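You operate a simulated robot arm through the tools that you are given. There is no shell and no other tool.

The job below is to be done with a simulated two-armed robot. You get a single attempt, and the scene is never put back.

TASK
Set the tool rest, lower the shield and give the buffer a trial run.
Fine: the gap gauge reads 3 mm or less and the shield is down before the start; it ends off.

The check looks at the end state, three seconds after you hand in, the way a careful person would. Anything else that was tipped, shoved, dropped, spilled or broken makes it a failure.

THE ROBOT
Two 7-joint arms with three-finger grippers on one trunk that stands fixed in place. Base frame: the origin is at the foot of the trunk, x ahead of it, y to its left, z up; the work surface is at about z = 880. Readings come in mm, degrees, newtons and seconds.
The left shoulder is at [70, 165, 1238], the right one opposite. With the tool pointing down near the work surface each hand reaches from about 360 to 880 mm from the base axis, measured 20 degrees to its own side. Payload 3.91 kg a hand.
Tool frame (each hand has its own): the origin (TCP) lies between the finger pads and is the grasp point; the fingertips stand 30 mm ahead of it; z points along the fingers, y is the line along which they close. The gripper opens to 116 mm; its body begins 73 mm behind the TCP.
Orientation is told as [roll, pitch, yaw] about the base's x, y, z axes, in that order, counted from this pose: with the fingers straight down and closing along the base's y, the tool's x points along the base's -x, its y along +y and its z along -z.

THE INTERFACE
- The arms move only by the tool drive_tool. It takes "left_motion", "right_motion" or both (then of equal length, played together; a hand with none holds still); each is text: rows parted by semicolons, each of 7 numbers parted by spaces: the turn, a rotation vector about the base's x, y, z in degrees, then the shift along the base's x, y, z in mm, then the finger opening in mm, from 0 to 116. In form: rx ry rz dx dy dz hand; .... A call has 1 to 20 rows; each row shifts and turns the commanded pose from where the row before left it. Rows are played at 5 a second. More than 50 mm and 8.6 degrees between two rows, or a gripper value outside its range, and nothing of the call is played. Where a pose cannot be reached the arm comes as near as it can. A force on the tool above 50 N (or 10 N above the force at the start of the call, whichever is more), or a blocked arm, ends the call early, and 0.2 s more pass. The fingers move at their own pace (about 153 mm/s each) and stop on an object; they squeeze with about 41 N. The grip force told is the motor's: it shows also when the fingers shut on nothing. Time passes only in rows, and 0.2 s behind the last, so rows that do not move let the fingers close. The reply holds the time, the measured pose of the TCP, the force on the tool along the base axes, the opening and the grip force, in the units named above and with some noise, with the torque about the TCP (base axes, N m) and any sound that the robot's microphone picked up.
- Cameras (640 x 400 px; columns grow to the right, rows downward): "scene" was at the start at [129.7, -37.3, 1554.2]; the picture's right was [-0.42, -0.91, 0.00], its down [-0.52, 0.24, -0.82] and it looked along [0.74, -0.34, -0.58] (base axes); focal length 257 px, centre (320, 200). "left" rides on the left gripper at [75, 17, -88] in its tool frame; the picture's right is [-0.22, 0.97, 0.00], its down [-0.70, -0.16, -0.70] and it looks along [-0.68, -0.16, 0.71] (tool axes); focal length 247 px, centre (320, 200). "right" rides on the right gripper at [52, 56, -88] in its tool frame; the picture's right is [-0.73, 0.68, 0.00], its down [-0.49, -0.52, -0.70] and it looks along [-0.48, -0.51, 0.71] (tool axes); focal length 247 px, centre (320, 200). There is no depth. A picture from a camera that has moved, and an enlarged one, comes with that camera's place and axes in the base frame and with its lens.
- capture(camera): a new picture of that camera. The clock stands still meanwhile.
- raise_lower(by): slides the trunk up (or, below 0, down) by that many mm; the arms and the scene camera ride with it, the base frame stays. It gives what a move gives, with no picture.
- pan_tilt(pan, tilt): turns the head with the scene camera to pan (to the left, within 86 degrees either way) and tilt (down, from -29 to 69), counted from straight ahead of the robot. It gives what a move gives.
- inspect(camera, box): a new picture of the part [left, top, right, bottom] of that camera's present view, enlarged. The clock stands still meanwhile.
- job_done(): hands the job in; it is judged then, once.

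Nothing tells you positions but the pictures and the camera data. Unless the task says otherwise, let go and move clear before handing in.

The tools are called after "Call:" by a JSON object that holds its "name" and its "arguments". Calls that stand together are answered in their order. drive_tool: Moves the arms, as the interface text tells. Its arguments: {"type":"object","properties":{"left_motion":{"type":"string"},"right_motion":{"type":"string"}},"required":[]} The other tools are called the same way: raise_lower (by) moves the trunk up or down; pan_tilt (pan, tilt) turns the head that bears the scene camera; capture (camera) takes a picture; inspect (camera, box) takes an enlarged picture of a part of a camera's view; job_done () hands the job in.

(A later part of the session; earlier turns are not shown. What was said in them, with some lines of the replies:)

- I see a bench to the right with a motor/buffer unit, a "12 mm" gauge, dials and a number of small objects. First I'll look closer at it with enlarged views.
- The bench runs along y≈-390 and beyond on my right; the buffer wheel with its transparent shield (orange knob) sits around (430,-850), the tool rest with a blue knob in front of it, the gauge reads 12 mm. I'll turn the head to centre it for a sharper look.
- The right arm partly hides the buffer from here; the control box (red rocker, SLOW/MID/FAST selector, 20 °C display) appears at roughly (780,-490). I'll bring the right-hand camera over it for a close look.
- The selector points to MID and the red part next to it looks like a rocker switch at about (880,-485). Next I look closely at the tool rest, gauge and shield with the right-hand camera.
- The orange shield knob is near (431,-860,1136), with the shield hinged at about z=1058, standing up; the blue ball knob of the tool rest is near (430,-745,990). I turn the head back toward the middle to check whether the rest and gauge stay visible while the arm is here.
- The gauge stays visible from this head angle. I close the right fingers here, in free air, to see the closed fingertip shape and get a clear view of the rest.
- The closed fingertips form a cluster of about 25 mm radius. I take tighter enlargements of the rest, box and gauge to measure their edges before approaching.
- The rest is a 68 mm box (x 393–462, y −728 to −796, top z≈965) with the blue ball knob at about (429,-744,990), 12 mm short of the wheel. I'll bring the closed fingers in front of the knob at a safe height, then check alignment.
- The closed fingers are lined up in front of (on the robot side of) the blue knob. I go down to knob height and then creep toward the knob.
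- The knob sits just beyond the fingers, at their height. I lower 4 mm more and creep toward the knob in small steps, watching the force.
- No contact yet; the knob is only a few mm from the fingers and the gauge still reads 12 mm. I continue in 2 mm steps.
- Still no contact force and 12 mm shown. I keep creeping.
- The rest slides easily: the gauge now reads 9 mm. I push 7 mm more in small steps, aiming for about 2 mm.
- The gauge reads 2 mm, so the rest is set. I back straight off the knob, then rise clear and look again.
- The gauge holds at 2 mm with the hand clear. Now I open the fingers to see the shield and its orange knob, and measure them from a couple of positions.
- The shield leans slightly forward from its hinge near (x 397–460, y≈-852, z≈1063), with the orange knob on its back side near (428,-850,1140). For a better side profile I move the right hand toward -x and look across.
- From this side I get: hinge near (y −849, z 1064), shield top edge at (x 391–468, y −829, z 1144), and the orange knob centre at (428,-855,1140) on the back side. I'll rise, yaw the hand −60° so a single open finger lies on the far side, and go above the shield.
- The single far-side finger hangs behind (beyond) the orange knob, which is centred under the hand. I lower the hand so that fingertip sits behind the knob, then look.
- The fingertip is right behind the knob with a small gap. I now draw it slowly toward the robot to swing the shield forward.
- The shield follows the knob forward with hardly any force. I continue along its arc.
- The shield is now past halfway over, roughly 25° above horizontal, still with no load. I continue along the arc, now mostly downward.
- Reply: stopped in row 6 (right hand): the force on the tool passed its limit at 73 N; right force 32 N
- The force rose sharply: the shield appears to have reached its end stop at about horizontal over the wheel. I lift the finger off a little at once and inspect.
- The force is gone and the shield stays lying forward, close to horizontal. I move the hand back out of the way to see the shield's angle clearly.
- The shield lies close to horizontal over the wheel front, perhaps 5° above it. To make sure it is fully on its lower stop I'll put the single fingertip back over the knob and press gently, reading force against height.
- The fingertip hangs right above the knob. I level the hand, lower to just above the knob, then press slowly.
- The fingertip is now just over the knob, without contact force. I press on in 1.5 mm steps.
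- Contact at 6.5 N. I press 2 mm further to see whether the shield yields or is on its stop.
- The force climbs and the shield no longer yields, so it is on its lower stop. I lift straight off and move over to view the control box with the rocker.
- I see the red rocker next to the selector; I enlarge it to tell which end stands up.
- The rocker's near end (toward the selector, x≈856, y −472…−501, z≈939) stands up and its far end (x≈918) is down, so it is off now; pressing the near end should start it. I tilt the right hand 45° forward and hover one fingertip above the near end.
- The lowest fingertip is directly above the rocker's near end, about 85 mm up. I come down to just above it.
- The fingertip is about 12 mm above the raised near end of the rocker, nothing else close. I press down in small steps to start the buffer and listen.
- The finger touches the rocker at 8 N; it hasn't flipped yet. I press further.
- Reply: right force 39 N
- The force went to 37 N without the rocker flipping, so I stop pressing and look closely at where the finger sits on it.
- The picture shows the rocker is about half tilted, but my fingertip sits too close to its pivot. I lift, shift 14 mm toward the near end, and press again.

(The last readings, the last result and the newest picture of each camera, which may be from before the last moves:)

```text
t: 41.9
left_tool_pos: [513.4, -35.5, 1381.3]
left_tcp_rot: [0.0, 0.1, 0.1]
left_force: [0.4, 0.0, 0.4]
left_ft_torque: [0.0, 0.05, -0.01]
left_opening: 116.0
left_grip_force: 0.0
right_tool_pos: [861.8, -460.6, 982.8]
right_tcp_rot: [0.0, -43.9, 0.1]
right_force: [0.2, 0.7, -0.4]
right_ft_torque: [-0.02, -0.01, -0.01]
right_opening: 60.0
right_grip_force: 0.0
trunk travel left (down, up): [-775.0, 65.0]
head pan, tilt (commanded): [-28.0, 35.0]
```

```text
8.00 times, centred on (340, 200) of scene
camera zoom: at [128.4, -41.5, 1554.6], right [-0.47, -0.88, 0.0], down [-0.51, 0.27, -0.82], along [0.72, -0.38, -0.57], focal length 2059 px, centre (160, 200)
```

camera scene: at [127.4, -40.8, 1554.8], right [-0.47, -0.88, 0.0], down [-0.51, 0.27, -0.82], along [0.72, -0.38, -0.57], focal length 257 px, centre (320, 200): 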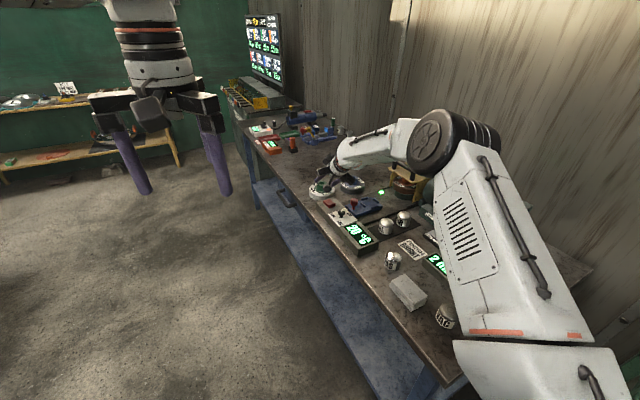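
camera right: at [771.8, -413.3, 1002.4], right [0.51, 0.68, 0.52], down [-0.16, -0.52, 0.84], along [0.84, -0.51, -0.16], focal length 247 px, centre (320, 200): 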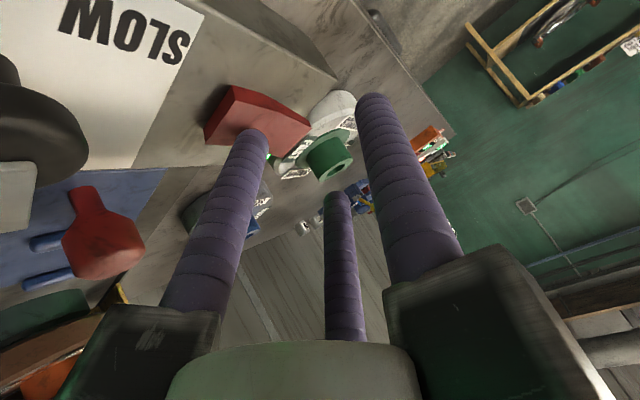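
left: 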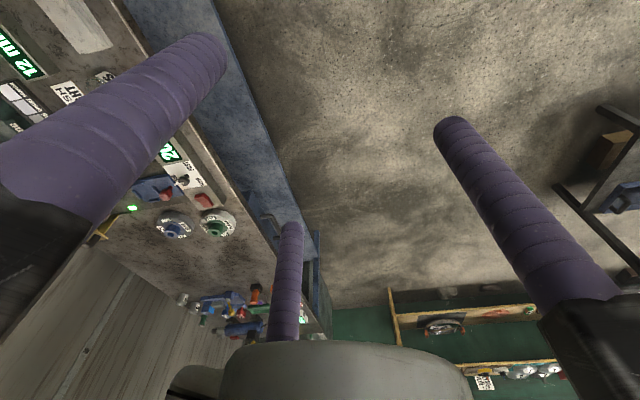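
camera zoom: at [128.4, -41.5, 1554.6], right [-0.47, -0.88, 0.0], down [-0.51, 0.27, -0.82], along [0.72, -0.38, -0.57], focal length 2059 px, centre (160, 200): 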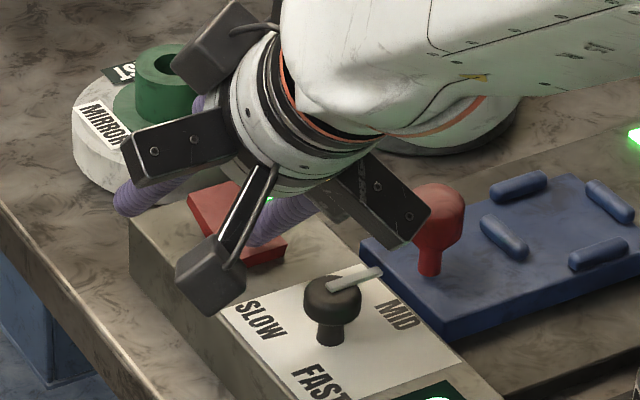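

A green light beside the rocker has come on and the rocker appears to have tipped over and stayed there, so the first press seems to have switched it. I lift clear to see the rocker state and the buffer.

Call:
{"name": "drive_tool", "arguments": {"right_motion": "0 0 0 0 0 20 60;0 0 0 0 0 30 60;0 0 0 -20 10 30 60;0 0 0 -20 10 20 60;0 0 0 0 0 0 60"}}

Call:
{"name": "capture", "arguments": {"camera": "right"}}

Call:
{"name": "inspect", "arguments": {"camera": "scene", "box": [310, 175, 400, 250]}}

Call:
{"name": "capture", "arguments": {"camera": "scene"}}

```text
t: 43.1
left_tool_pos: [513.1, -35.4, 1381.2]
left_tcp_rot: [0.0, -0.1, 0.1]
left_force: [0.4, 0.2, 0.3]
left_ft_torque: [-0.02, 0.07, -0.05]
left_opening: 116.0
left_grip_force: 0.1
right_tool_pos: [824.7, -441.2, 1084.1]
right_tcp_rot: [0.0, -43.9, 0.2]
right_force: [-0.3, -0.1, -1.2]
right_ft_torque: [0.01, -0.01, 0.03]
right_opening: 59.8
right_grip_force: 0.0
trunk travel left (down, up): [-775.0, 65.0]
head pan, tilt (commanded): [-28.0, 35.0]
```

```text
taken
camera right: at [725.1, -385.8, 1111.3], right [0.53, 0.68, 0.51], down [-0.13, -0.52, 0.84], along [0.84, -0.51, -0.18], focal length 247 px, centre (320, 200)
```

right: 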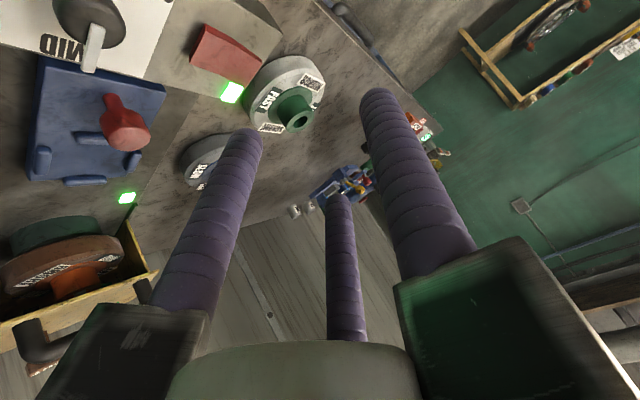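

```text
5.33 times, centred on (355, 212) of scene
camera zoom: at [129.2, -42.1, 1554.5], right [-0.47, -0.88, 0.0], down [-0.51, 0.27, -0.82], along [0.72, -0.38, -0.57], focal length 1373 px, centre (133, 133)
```

zoom: 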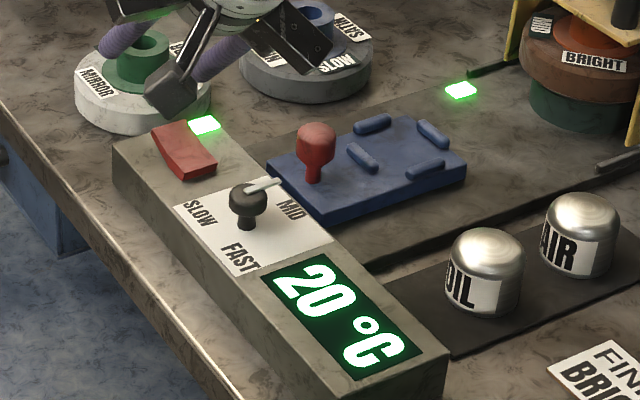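

```text
taken
camera scene: at [129.2, -42.1, 1554.5], right [-0.47, -0.88, 0.0], down [-0.51, 0.27, -0.82], along [0.72, -0.38, -0.57], focal length 257 px, centre (320, 200)
```

scene: 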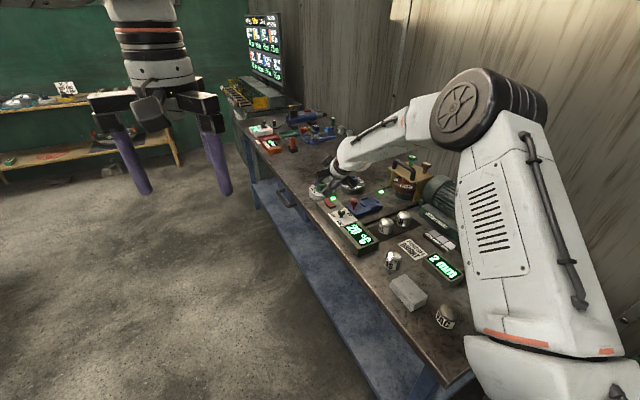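

The rocker has tipped (far end now up) and its green lamp is lit, so it is on. I rotate the idle left hand in place so its camera can look at the buffer wheel and check that it really runs.

Call:
{"name": "drive_tool", "arguments": {"left_motion": "0 0 -8.5 0 0 0 116;0 0 -8.5 0 0 0 116;0 0 -8.5 0 0 0 116;0 0 -8.5 0 0 0 116;0 0 -8.5 0 0 0 116;0 0 -8.5 0 0 0 116;0 0 -8.5 0 0 0 116;0 0 -8.5 0 0 0 116;0 0 -8.5 0 0 0 116;0 0 0 0 0 0 116"}}

Call:
{"name": "capture", "arguments": {"camera": "left"}}

```text
t: 45.3
left_tool_pos: [511.4, -33.5, 1382.7]
left_tcp_rot: [0.0, 0.0, -76.5]
left_force: [0.9, -0.3, 0.3]
left_ft_torque: [0.0, -0.04, -0.02]
left_opening: 116.2
left_grip_force: 0.1
right_tool_pos: [823.9, -439.2, 1085.5]
right_tcp_rot: [-0.2, -43.9, 0.2]
right_force: [-0.1, -0.2, -0.2]
right_ft_torque: [-0.06, 0.01, 0.01]
right_opening: 60.0
right_grip_force: 0.1
trunk travel left (down, up): [-775.0, 65.0]
head pan, tilt (commanded): [-28.0, 35.0]
```

```text
taken
camera left: at [511.0, 41.9, 1471.1], right [1.0, 0.01, 0.0], down [0.01, -0.71, 0.7], along [0.01, -0.7, -0.71], focal length 247 px, centre (320, 200)
```

left: 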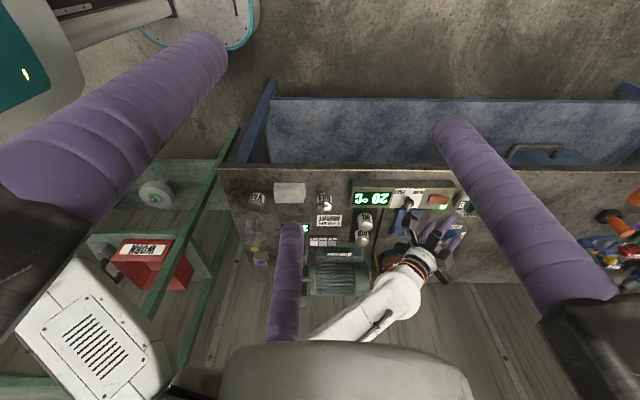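

The left finger happens to cover the wheel in this view; I turn the left hand back 17° to uncover it.

Call:
{"name": "drive_tool", "arguments": {"left_motion": "0 0 8.5 0 0 0 116;0 0 8.5 0 0 0 116;0 0 0 0 0 0 116"}}

Call:
{"name": "inspect", "arguments": {"camera": "left", "box": [190, 210, 290, 300]}}

Call:
{"name": "capture", "arguments": {"camera": "left"}}

```text
t: 46.1
left_tool_pos: [511.9, -34.0, 1382.0]
left_tcp_rot: [-0.1, 0.0, -59.3]
left_force: [0.1, -1.1, 0.4]
left_ft_torque: [0.04, -0.01, -0.01]
left_opening: 116.3
left_grip_force: 0.1
right_tool_pos: [824.2, -440.0, 1085.1]
right_tcp_rot: [-0.1, -43.9, 0.2]
right_force: [1.1, 0.1, 0.4]
right_ft_torque: [-0.01, -0.01, -0.01]
right_opening: 60.0
right_grip_force: 0.1
trunk travel left (down, up): [-775.0, 65.0]
head pan, tilt (commanded): [-28.0, 35.0]
```

```text
4.44 times, centred on (240, 255) of left
camera zoom: at [489.1, 38.9, 1470.3], right [0.95, 0.3, 0.0], down [0.22, -0.68, 0.7], along [0.21, -0.67, -0.71], focal length 1098 px, centre (676, -44)
```

zoom: 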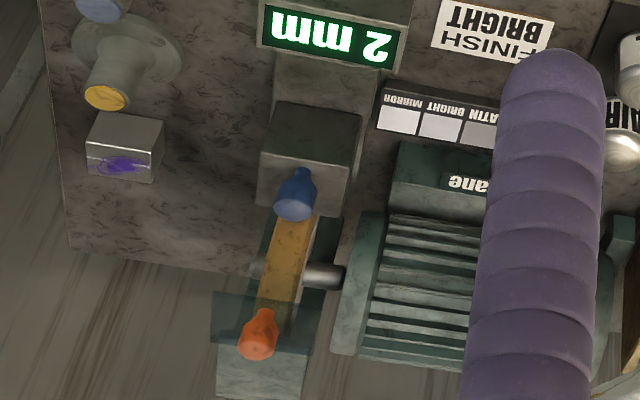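

```text
taken
camera left: at [489.1, 38.9, 1470.3], right [0.95, 0.3, 0.0], down [0.22, -0.68, 0.7], along [0.21, -0.67, -0.71], focal length 247 px, centre (320, 200)
```

left: 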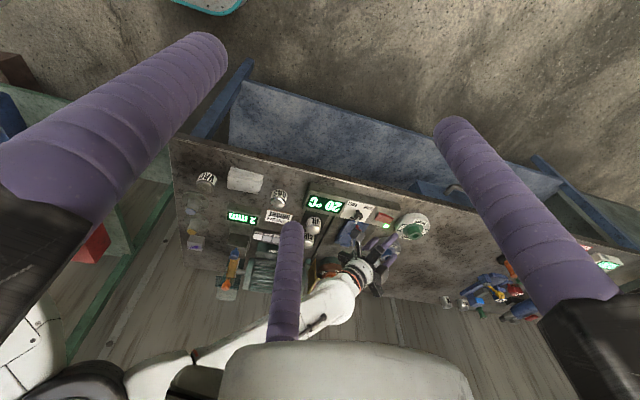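

The left camera now sees the rest, wheel and lowered shield well, gauge 2 mm. I take a tight picture of the wheel, let a little time pass, and compare to see whether it spins.

Call:
{"name": "inspect", "arguments": {"camera": "left", "box": [225, 240, 255, 290]}}

Call:
{"name": "drive_tool", "arguments": {"left_motion": "0 0 0 0 0 0 116;0 0 0 0 0 0 116"}}

Call:
{"name": "inspect", "arguments": {"camera": "left", "box": [225, 240, 255, 290]}}

```text
8.00 times, centred on (240, 265) of left
camera zoom: at [489.1, 38.9, 1470.3], right [0.95, 0.3, 0.0], down [0.22, -0.68, 0.7], along [0.21, -0.67, -0.71], focal length 1976 px, centre (960, -320)
```

zoom: 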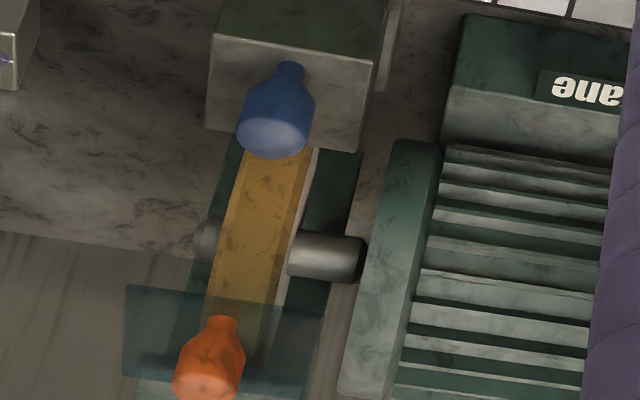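

```text
t: 46.7
left_tool_pos: [512.1, -34.0, 1381.2]
left_tcp_rot: [-0.1, -0.1, -59.4]
left_force: [-0.4, 0.4, -0.5]
left_ft_torque: [-0.02, -0.01, 0.0]
left_opening: 116.0
left_grip_force: 0.1
right_tool_pos: [823.7, -440.8, 1083.4]
right_tcp_rot: [-0.1, -43.9, 0.2]
right_force: [0.6, 0.6, -0.2]
right_ft_torque: [0.01, -0.01, 0.01]
right_opening: 60.1
right_grip_force: 0.0
trunk travel left (down, up): [-775.0, 65.0]
head pan, tilt (commanded): [-28.0, 35.0]
```

```text
8.00 times, centred on (240, 265) of left
camera zoom: at [488.9, 38.6, 1470.5], right [0.95, 0.3, 0.0], down [0.22, -0.68, 0.7], along [0.21, -0.67, -0.71], focal length 1976 px, centre (960, -320)
```

zoom: 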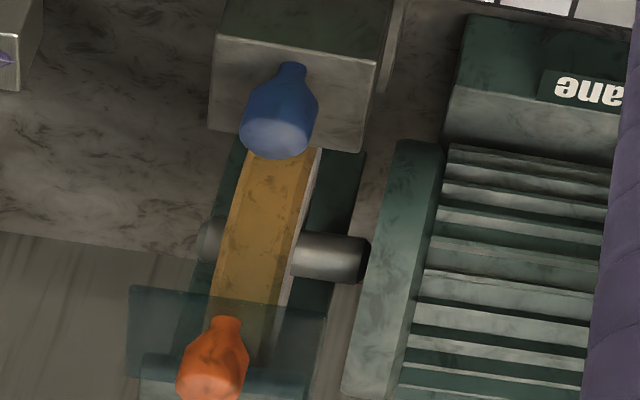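

The buffing wheel looks unchanged between the two pictures. I check the mop under the yellow guard and the lamp too, with time in between, to see what actually runs.

Call:
{"name": "inspect", "arguments": {"camera": "scene", "box": [370, 150, 450, 210]}}

Call:
{"name": "drive_tool", "arguments": {"left_motion": "0 0 0 0 0 0 116;0 0 0 0 0 0 116;0 0 0 0 0 0 116"}}

Call:
{"name": "inspect", "arguments": {"camera": "scene", "box": [370, 150, 450, 210]}}

Call:
{"name": "inspect", "arguments": {"camera": "left", "box": [225, 240, 255, 290]}}

Call:
{"name": "inspect", "arguments": {"camera": "left", "box": [290, 170, 440, 290]}}

```text
6.67 times, centred on (410, 180) of scene
camera zoom: at [128.1, -41.3, 1554.7], right [-0.47, -0.88, 0.0], down [-0.51, 0.27, -0.82], along [0.72, -0.38, -0.57], focal length 1716 px, centre (-280, 333)
```

zoom: 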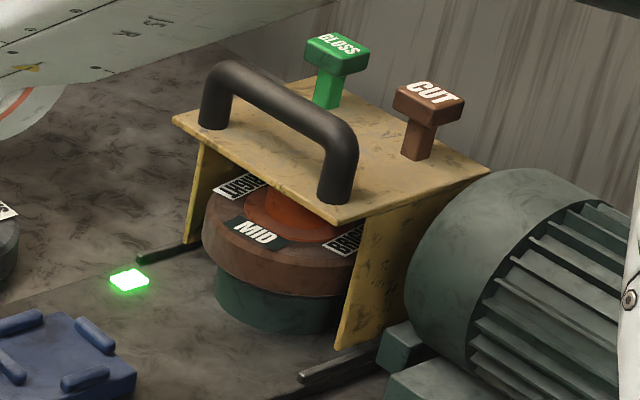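

```text
t: 47.5
left_tool_pos: [511.6, -34.7, 1381.3]
left_tcp_rot: [-0.1, 0.1, -59.4]
left_force: [-0.1, 0.7, 1.1]
left_ft_torque: [-0.01, -0.02, 0.0]
left_opening: 116.0
left_grip_force: 0.1
right_tool_pos: [824.9, -440.8, 1085.1]
right_tcp_rot: [-0.1, -44.0, 0.1]
right_force: [0.2, 0.6, -0.4]
right_ft_torque: [-0.01, -0.02, 0.01]
right_opening: 60.2
right_grip_force: 0.0
trunk travel left (down, up): [-775.0, 65.0]
head pan, tilt (commanded): [-28.0, 35.0]
```

```text
6.67 times, centred on (410, 180) of scene
camera zoom: at [127.8, -41.5, 1554.7], right [-0.47, -0.88, 0.0], down [-0.51, 0.27, -0.82], along [0.72, -0.38, -0.57], focal length 1716 px, centre (-280, 333)
```

zoom: 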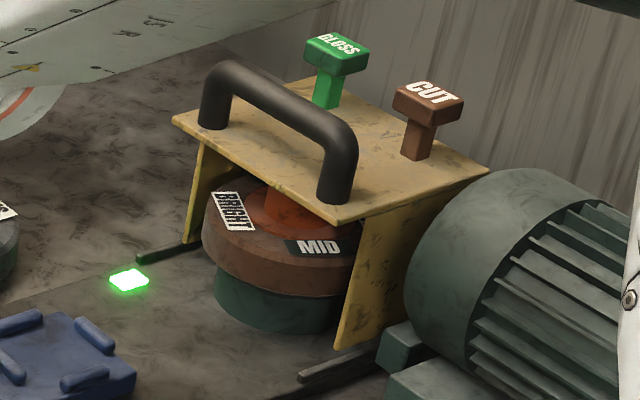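

```text
8.00 times, centred on (240, 265) of left
camera zoom: at [488.7, 38.4, 1470.6], right [0.95, 0.3, 0.0], down [0.22, -0.68, 0.7], along [0.21, -0.67, -0.71], focal length 1976 px, centre (960, -320)
```

zoom: 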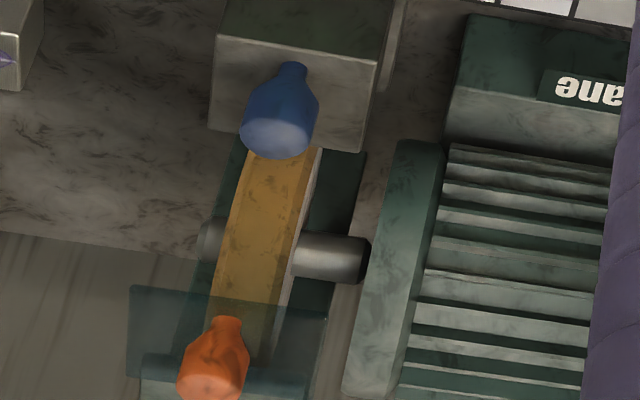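

```text
3.33 times, centred on (365, 230) of left
camera zoom: at [488.7, 38.4, 1470.6], right [0.95, 0.3, 0.0], down [0.22, -0.68, 0.7], along [0.21, -0.67, -0.71], focal length 823 px, centre (170, 100)
```

zoom: 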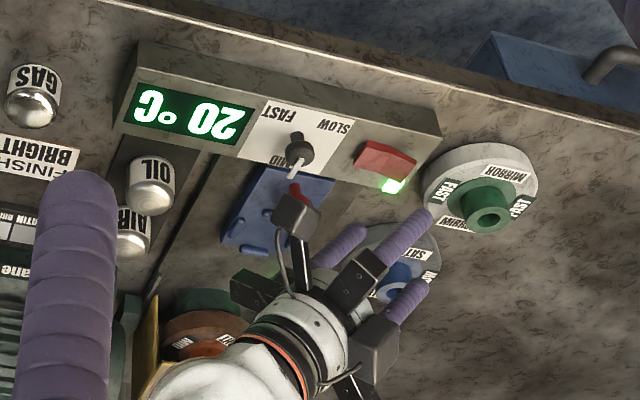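

The mop labels have moved between pictures (BRIGHT/MID turned round), so the buffer is running with the gauge at 2 mm and the shield down. Now I bring the fingertip above the raised far end of the rocker to switch it off.

Call:
{"name": "drive_tool", "arguments": {"right_motion": "0 -1 0 29 -8 -20 60;0 0 0 29 -8 -25 60;0 0 0 29 -8 -25 60;0 0 0 0 0 0 60"}}

Call:
{"name": "capture", "arguments": {"camera": "right"}}

Call:
{"name": "inspect", "arguments": {"camera": "right", "box": [160, 60, 320, 190]}}

Call:
{"name": "inspect", "arguments": {"camera": "left", "box": [350, 190, 430, 260]}}

```text
t: 48.5
left_tool_pos: [510.7, -34.0, 1382.7]
left_tcp_rot: [0.0, -0.1, -59.3]
left_force: [-0.2, -0.5, 0.0]
left_ft_torque: [0.01, -0.02, -0.02]
left_opening: 115.5
left_grip_force: 0.0
right_tool_pos: [912.7, -461.9, 1015.4]
right_tcp_rot: [-0.1, -45.0, 0.3]
right_force: [-1.3, 0.1, 0.4]
right_ft_torque: [0.01, 0.02, -0.01]
right_opening: 60.4
right_grip_force: 0.1
trunk travel left (down, up): [-775.0, 65.0]
head pan, tilt (commanded): [-28.0, 35.0]
```

```text
taken
camera right: at [813.1, -407.7, 1041.4], right [0.52, 0.68, 0.52], down [-0.15, -0.52, 0.84], along [0.84, -0.51, -0.17], focal length 247 px, centre (320, 200)
```

right: 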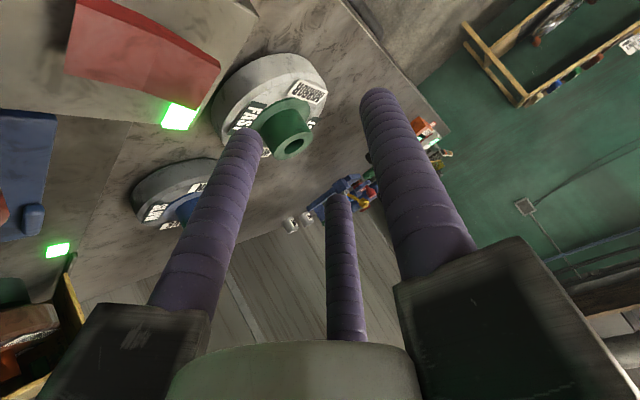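

```text
3.08 times, centred on (240, 125) of right
camera zoom: at [813.1, -407.7, 1041.4], right [0.52, 0.68, 0.52], down [-0.15, -0.52, 0.84], along [0.84, -0.51, -0.17], focal length 760 px, centre (566, 431)
```

zoom: 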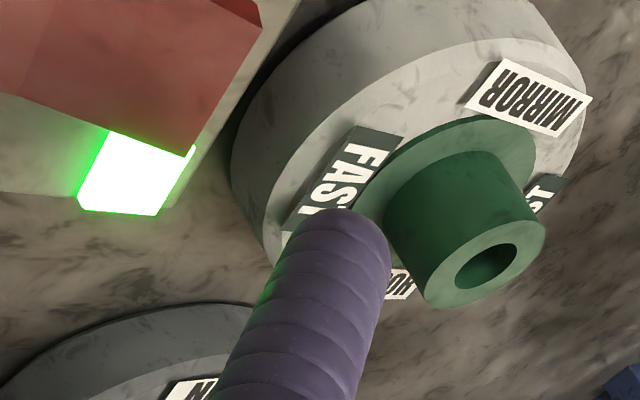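

```text
5.71 times, centred on (390, 225) of left
camera zoom: at [487.8, 38.4, 1470.9], right [0.95, 0.3, 0.0], down [0.22, -0.68, 0.7], along [0.21, -0.67, -0.71], focal length 1411 px, centre (-80, 57)
```

zoom: 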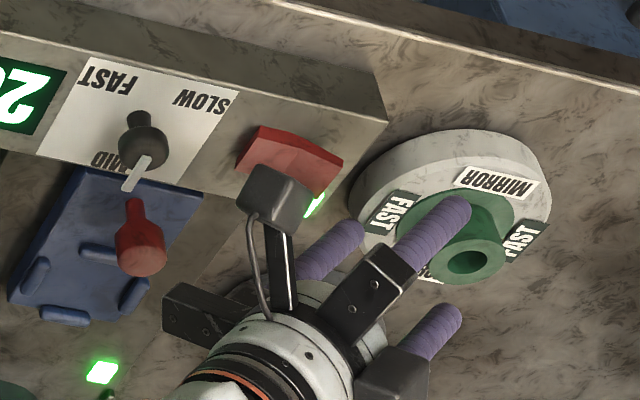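

The fingertip would meet only the very edge, so I shift about 11 mm back onto the far half and come down in small steps.

Call:
{"name": "drive_tool", "arguments": {"right_motion": "0 0 0 -6 -3 -6 60;0 0 0 -5 -3 -6 60;0 0 0 0 0 -8 60;0 0 0 0 0 -6 60;0 0 0 0 0 -2 60;0 0 0 0 0 0 60"}}

Call:
{"name": "inspect", "arguments": {"camera": "right", "box": [160, 40, 340, 190]}}

Call:
{"name": "inspect", "arguments": {"camera": "left", "box": [350, 190, 430, 260]}}

```text
t: 49.9
left_tool_pos: [512.6, -32.8, 1381.5]
left_tcp_rot: [-0.1, 0.0, -59.3]
left_force: [-0.4, -0.2, 0.3]
left_ft_torque: [0.0, 0.01, 0.01]
left_opening: 116.1
left_grip_force: 0.0
right_tool_pos: [898.4, -471.2, 985.4]
right_tcp_rot: [-0.1, -45.0, 0.2]
right_force: [1.0, -0.3, -0.5]
right_ft_torque: [0.04, -0.03, 0.02]
right_opening: 60.2
right_grip_force: 0.1
trunk travel left (down, up): [-775.0, 65.0]
head pan, tilt (commanded): [-28.0, 35.0]
```

```text
2.67 times, centred on (250, 115) of right
camera zoom: at [799.1, -416.6, 1010.7], right [0.52, 0.68, 0.52], down [-0.15, -0.52, 0.84], along [0.84, -0.51, -0.17], focal length 659 px, centre (507, 427)
```

zoom: 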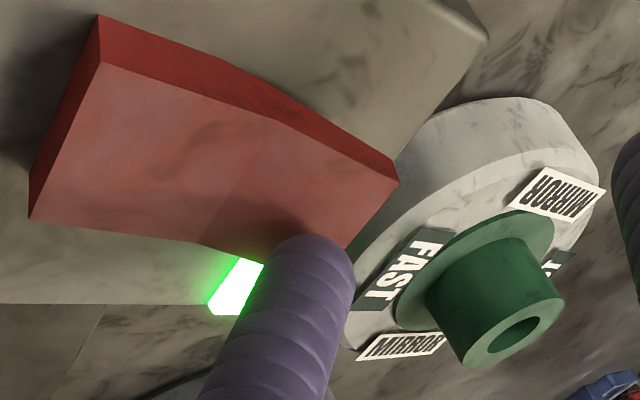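

```text
5.71 times, centred on (390, 225) of left
camera zoom: at [488.9, 38.5, 1470.5], right [0.95, 0.3, 0.0], down [0.22, -0.68, 0.7], along [0.21, -0.67, -0.71], focal length 1411 px, centre (-80, 57)
```

zoom: 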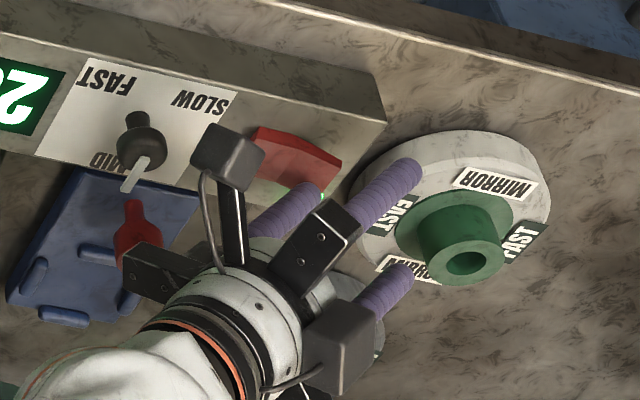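

The fingertip is over the far half but near its rear edge. I nudge it 5 mm farther out and 7 mm toward the robot, then press down.

Call:
{"name": "drive_tool", "arguments": {"right_motion": "0 0 0 2 2 5 60;0 0 0 3 5 0 60;0 0 0 0 0 -4 60;0 0 0 0 0 -3 60;0 0 0 0 0 -3 60;0 0 0 0 0 0 60"}}

Call:
{"name": "inspect", "arguments": {"camera": "right", "box": [160, 40, 340, 190]}}

```text
t: 51.3
left_tool_pos: [510.8, -33.4, 1382.0]
left_tcp_rot: [0.0, 0.0, -59.5]
left_force: [0.9, -0.2, 0.0]
left_ft_torque: [-0.01, 0.04, 0.01]
left_opening: 115.9
left_grip_force: 0.0
right_tool_pos: [904.7, -464.6, 981.0]
right_tcp_rot: [-0.1, -45.0, 0.1]
right_force: [0.2, 0.2, 2.2]
right_ft_torque: [-0.03, 0.01, 0.04]
right_opening: 59.3
right_grip_force: 0.1
trunk travel left (down, up): [-775.0, 65.0]
head pan, tilt (commanded): [-28.0, 35.0]
```

```text
2.67 times, centred on (250, 115) of right
camera zoom: at [804.9, -410.1, 1005.2], right [0.52, 0.68, 0.52], down [-0.15, -0.52, 0.84], along [0.84, -0.51, -0.17], focal length 659 px, centre (507, 427)
```

zoom: 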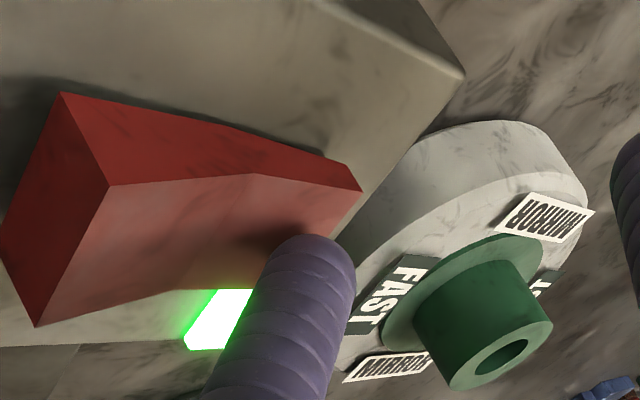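

The rocker has swung back (near end tall again), though the lamp still glows. I press 2–3 mm more to be sure it is fully over, then lift clear and check.

Call:
{"name": "drive_tool", "arguments": {"right_motion": "0 0 0 0 0 -2 60;0 0 0 0 0 -1.5 60;0 0 0 0 0 0 60"}}

Call:
{"name": "inspect", "arguments": {"camera": "right", "box": [160, 40, 340, 190]}}

```text
t: 52.1
left_tool_pos: [510.5, -33.5, 1383.2]
left_tcp_rot: [0.0, -0.1, -59.4]
left_force: [0.2, -0.5, -0.3]
left_ft_torque: [0.0, -0.01, 0.0]
left_opening: 116.3
left_grip_force: 0.1
right_tool_pos: [903.6, -465.1, 979.5]
right_tcp_rot: [0.0, -45.2, 0.2]
right_force: [2.3, -3.4, 9.0]
right_ft_torque: [-0.37, -0.03, 0.08]
right_opening: 57.8
right_grip_force: 0.0
trunk travel left (down, up): [-775.0, 65.0]
head pan, tilt (commanded): [-28.0, 35.0]
```

```text
2.67 times, centred on (250, 115) of right
camera zoom: at [804.1, -410.3, 1004.3], right [0.52, 0.68, 0.52], down [-0.15, -0.52, 0.84], along [0.84, -0.51, -0.17], focal length 659 px, centre (507, 427)
```

zoom: 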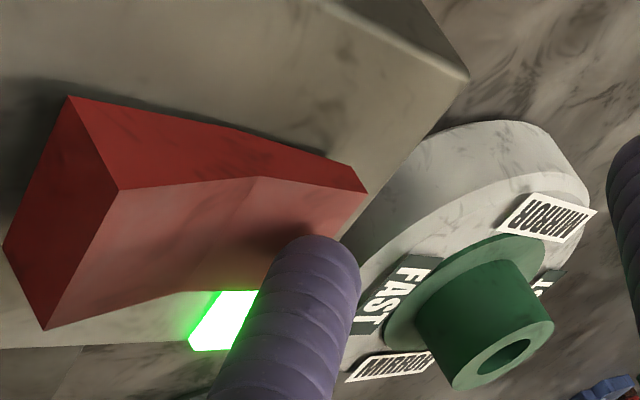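

The rocker is against its stop with the near end up. I lift away and watch the lamp and mop.

Call:
{"name": "drive_tool", "arguments": {"right_motion": "0 0 0 0 0 6 60;0 0 0 0 0 20 60;0 0 0 -10 5 30 60;0 0 0 -20 10 30 60;0 0 0 -20 10 20 60;0 0 0 0 0 0 60"}}

Call:
{"name": "inspect", "arguments": {"camera": "scene", "box": [310, 165, 410, 240]}}

Call:
{"name": "inspect", "arguments": {"camera": "scene", "box": [370, 150, 450, 210]}}

Call:
{"name": "inspect", "arguments": {"camera": "left", "box": [290, 170, 440, 290]}}

```text
t: 53.5
left_tool_pos: [512.6, -35.6, 1381.1]
left_tcp_rot: [-0.1, 0.0, -59.4]
left_force: [-0.3, -0.4, 0.0]
left_ft_torque: [0.03, 0.05, -0.03]
left_opening: 116.0
left_grip_force: 0.0
right_tool_pos: [852.5, -438.4, 1083.2]
right_tcp_rot: [-0.2, -44.8, 0.3]
right_force: [-0.2, 0.2, -0.4]
right_ft_torque: [0.01, 0.0, 0.0]
right_opening: 59.9
right_grip_force: 0.1
trunk travel left (down, up): [-775.0, 65.0]
head pan, tilt (commanded): [-28.0, 35.0]
```

```text
5.33 times, centred on (360, 202) of scene
camera zoom: at [128.9, -41.9, 1554.6], right [-0.47, -0.88, 0.0], down [-0.51, 0.27, -0.82], along [0.72, -0.38, -0.57], focal length 1373 px, centre (107, 187)
```

zoom: 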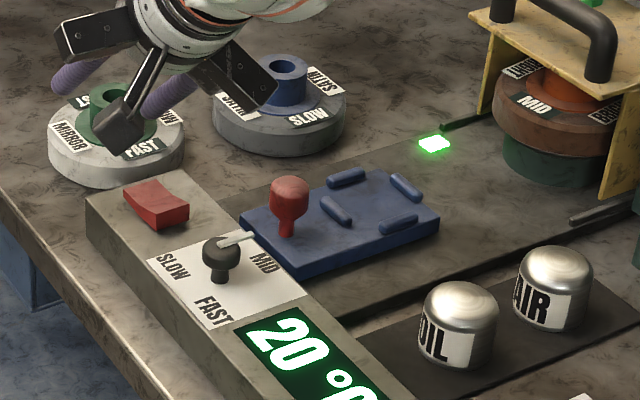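

```text
6.67 times, centred on (410, 180) of scene
camera zoom: at [128.9, -41.9, 1554.6], right [-0.47, -0.88, 0.0], down [-0.51, 0.27, -0.82], along [0.72, -0.38, -0.57], focal length 1716 px, centre (-280, 333)
```

zoom: 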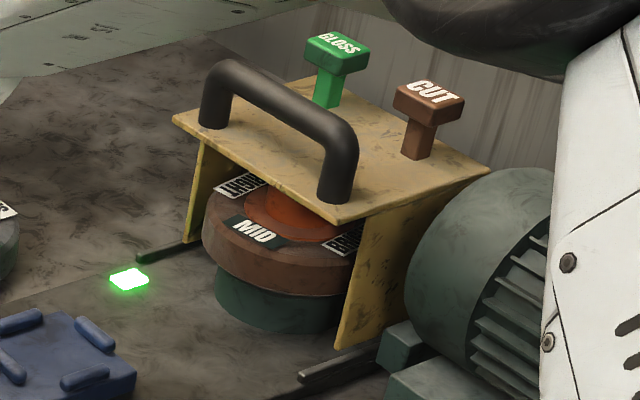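

```text
3.33 times, centred on (365, 230) of left
camera zoom: at [489.6, 38.0, 1470.2], right [0.95, 0.3, 0.0], down [0.22, -0.68, 0.7], along [0.21, -0.67, -0.71], focal length 823 px, centre (170, 100)
```

zoom: 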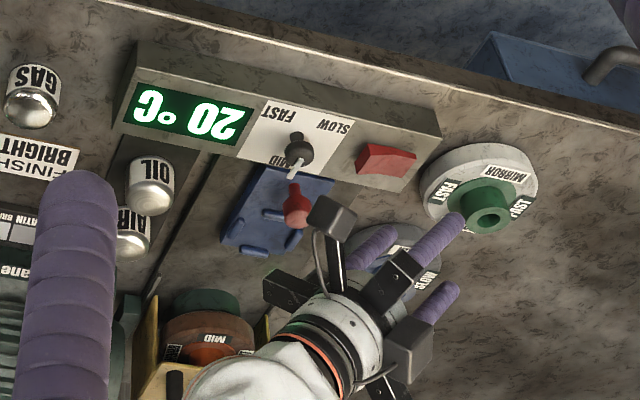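

The lamp is out and the rocker's near end is up again, so it is off. I let the right hand retreat upright and clear, then check that the mop has stopped and everything else stands as before.

Call:
{"name": "drive_tool", "arguments": {"right_motion": "0 0 0 -20 5 40 60;0 7.5 0 -25 10 35 80;0 7.5 0 -30 10 30 100;0 7.5 0 -35 10 25 116;0 7.5 0 -40 10 20 116;0 7.5 0 -40 10 20 116;0 7.5 0 -40 10 20 116;0 0 0 -30 10 20 116;0 0 0 0 0 0 116"}}

Call:
{"name": "capture", "arguments": {"camera": "scene"}}

Call:
{"name": "inspect", "arguments": {"camera": "left", "box": [190, 160, 430, 310]}}

Call:
{"name": "inspect", "arguments": {"camera": "left", "box": [310, 230, 370, 290]}}

```text
t: 55.5
left_tool_pos: [513.5, -33.8, 1381.9]
left_tcp_rot: [-0.1, 0.0, -59.4]
left_force: [0.3, 0.1, -0.1]
left_ft_torque: [0.03, 0.01, -0.02]
left_opening: 116.2
left_grip_force: 0.1
right_tool_pos: [594.4, -368.1, 1292.8]
right_tcp_rot: [0.2, 0.0, 0.1]
right_force: [0.3, -0.2, -1.0]
right_ft_torque: [-0.01, 0.04, 0.01]
right_opening: 115.7
right_grip_force: 0.1
trunk travel left (down, up): [-775.0, 65.0]
head pan, tilt (commanded): [-28.0, 35.0]
```

```text
taken
camera scene: at [128.7, -41.8, 1554.6], right [-0.47, -0.88, 0.0], down [-0.51, 0.27, -0.82], along [0.72, -0.38, -0.57], focal length 257 px, centre (320, 200)
```

scene: 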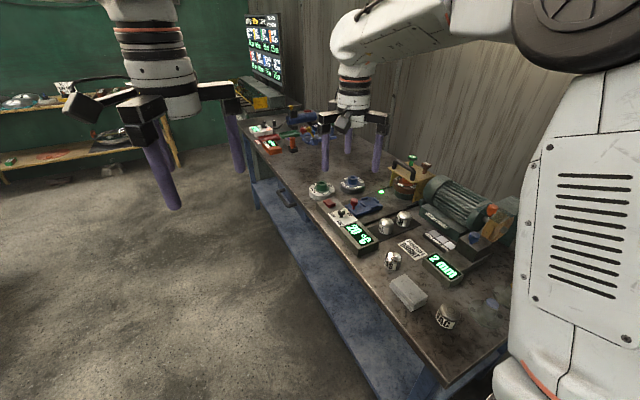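

```text
2.67 times, centred on (310, 235) of left
camera zoom: at [489.5, 38.1, 1470.2], right [0.95, 0.3, 0.0], down [0.22, -0.68, 0.7], along [0.21, -0.67, -0.71], focal length 659 px, centre (347, 107)
```

zoom: 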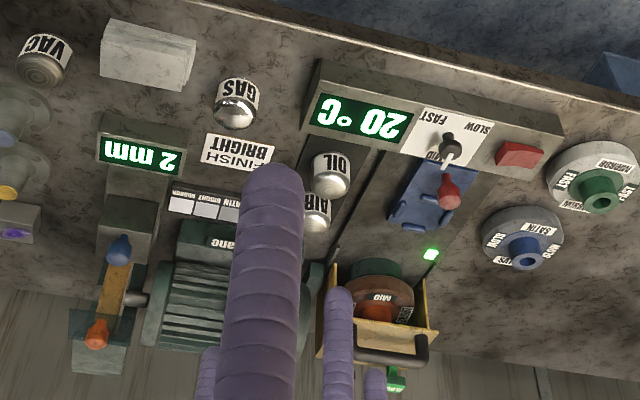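

```text
6.67 times, centred on (340, 260) of left
camera zoom: at [489.5, 38.1, 1470.2], right [0.95, 0.3, 0.0], down [0.22, -0.68, 0.7], along [0.21, -0.67, -0.71], focal length 1646 px, centre (187, -200)
```

zoom: 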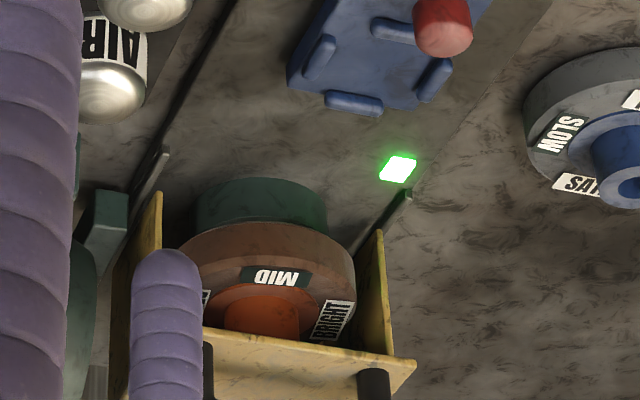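

The right hand is clear, the rocker's lamp is off, gauge 2 mm. I compare the mop once more over a short interval, and look at the shield from the now free scene view.

Call:
{"name": "inspect", "arguments": {"camera": "scene", "box": [370, 150, 450, 210]}}

Call:
{"name": "drive_tool", "arguments": {"right_motion": "0 0 0 0 0 0 116;0 0 0 0 0 0 116;0 0 0 0 0 0 116"}}

Call:
{"name": "inspect", "arguments": {"camera": "scene", "box": [370, 150, 450, 210]}}

Call:
{"name": "inspect", "arguments": {"camera": "scene", "box": [425, 180, 525, 280]}}

Call:
{"name": "inspect", "arguments": {"camera": "scene", "box": [300, 175, 400, 250]}}

```text
6.67 times, centred on (410, 180) of scene
camera zoom: at [128.7, -41.8, 1554.6], right [-0.47, -0.88, 0.0], down [-0.51, 0.27, -0.82], along [0.72, -0.38, -0.57], focal length 1716 px, centre (-280, 333)
```

zoom: 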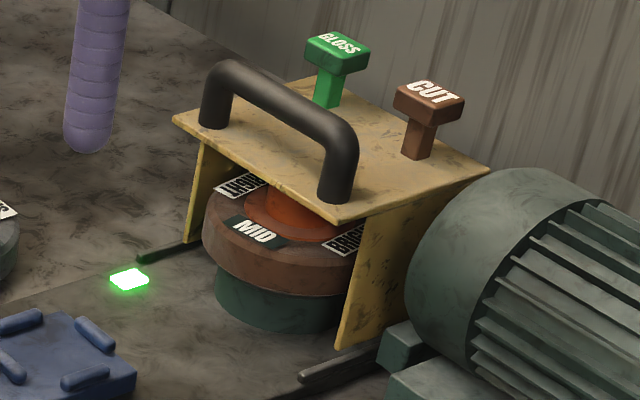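

```text
t: 56.3
left_tool_pos: [511.9, -34.6, 1381.2]
left_tcp_rot: [0.0, 0.0, -59.4]
left_force: [0.2, 0.3, 0.2]
left_ft_torque: [-0.01, 0.01, 0.02]
left_opening: 116.3
left_grip_force: 0.1
right_tool_pos: [592.7, -369.0, 1294.0]
right_tcp_rot: [0.1, 0.1, 0.2]
right_force: [0.3, -0.2, 0.0]
right_ft_torque: [-0.03, -0.01, -0.01]
right_opening: 116.1
right_grip_force: 0.0
trunk travel left (down, up): [-775.0, 65.0]
head pan, tilt (commanded): [-28.0, 35.0]
```

```text
6.67 times, centred on (410, 180) of scene
camera zoom: at [128.2, -41.5, 1554.6], right [-0.47, -0.88, 0.0], down [-0.51, 0.27, -0.82], along [0.72, -0.38, -0.57], focal length 1716 px, centre (-280, 333)
```

zoom: 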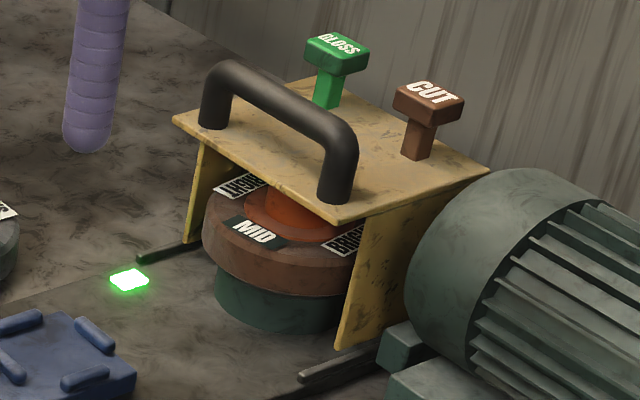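

```text
4.00 times, centred on (475, 230) of scene
camera zoom: at [128.2, -41.5, 1554.6], right [-0.47, -0.88, 0.0], down [-0.51, 0.27, -0.82], along [0.72, -0.38, -0.57], focal length 1030 px, centre (-300, 80)
```

zoom: 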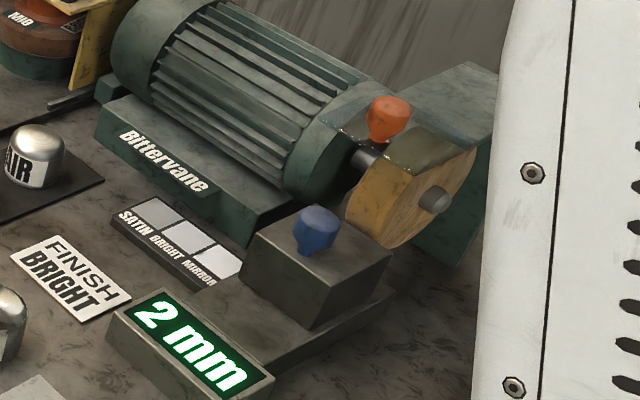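

```text
5.33 times, centred on (350, 212) of scene
camera zoom: at [128.2, -41.5, 1554.6], right [-0.47, -0.88, 0.0], down [-0.51, 0.27, -0.82], along [0.72, -0.38, -0.57], focal length 1373 px, centre (160, 133)
```

zoom: 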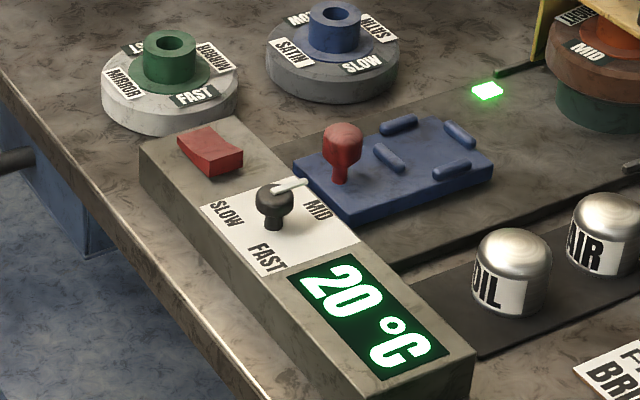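

The gauge reads 2 mm and the shield is down on its stop. The buffer ran and is off again: rocker back over, its lamp out, mop still. Both hands are clear and everything else looks undisturbed, so I hand in.

Call:
{"name": "job_done", "arguments": {}}

```text
The job is handed in.
```

The job is handed in: the tool rest is set, the shield is down, and the buffer has had its trial run and is off. No verdict came back, so whether it passed isn't known yet.

- **Tool rest:** I pushed it toward the wheel until the gap gauge went from 12 mm to 2 mm. It still read 2 mm just before I handed in.
- **Shield:** it swung forward and stopped about level over the front of the wheel. Pressing it again met firm resistance, so I took that as its lower stop. I did this before starting the buffer.
- **Trial run:** pressing the red rocker lit its lamp, and the mop under the yellow guard turned. It ran for about 11 seconds. The wheel by the tool rest did not visibly turn in the pictures, and no motor sound was reported. I found no other switch for the buffer.
- **Off again:** I pressed the rocker back. The lamp went out and the mop was still in two pictures 0.8 seconds apart.

The force spiked twice, to 73 N when the shield hit its stop and to about 37 N on the rocker. I saw no damage, and nothing else looked moved or tipped. Both hands were clear when I handed in.
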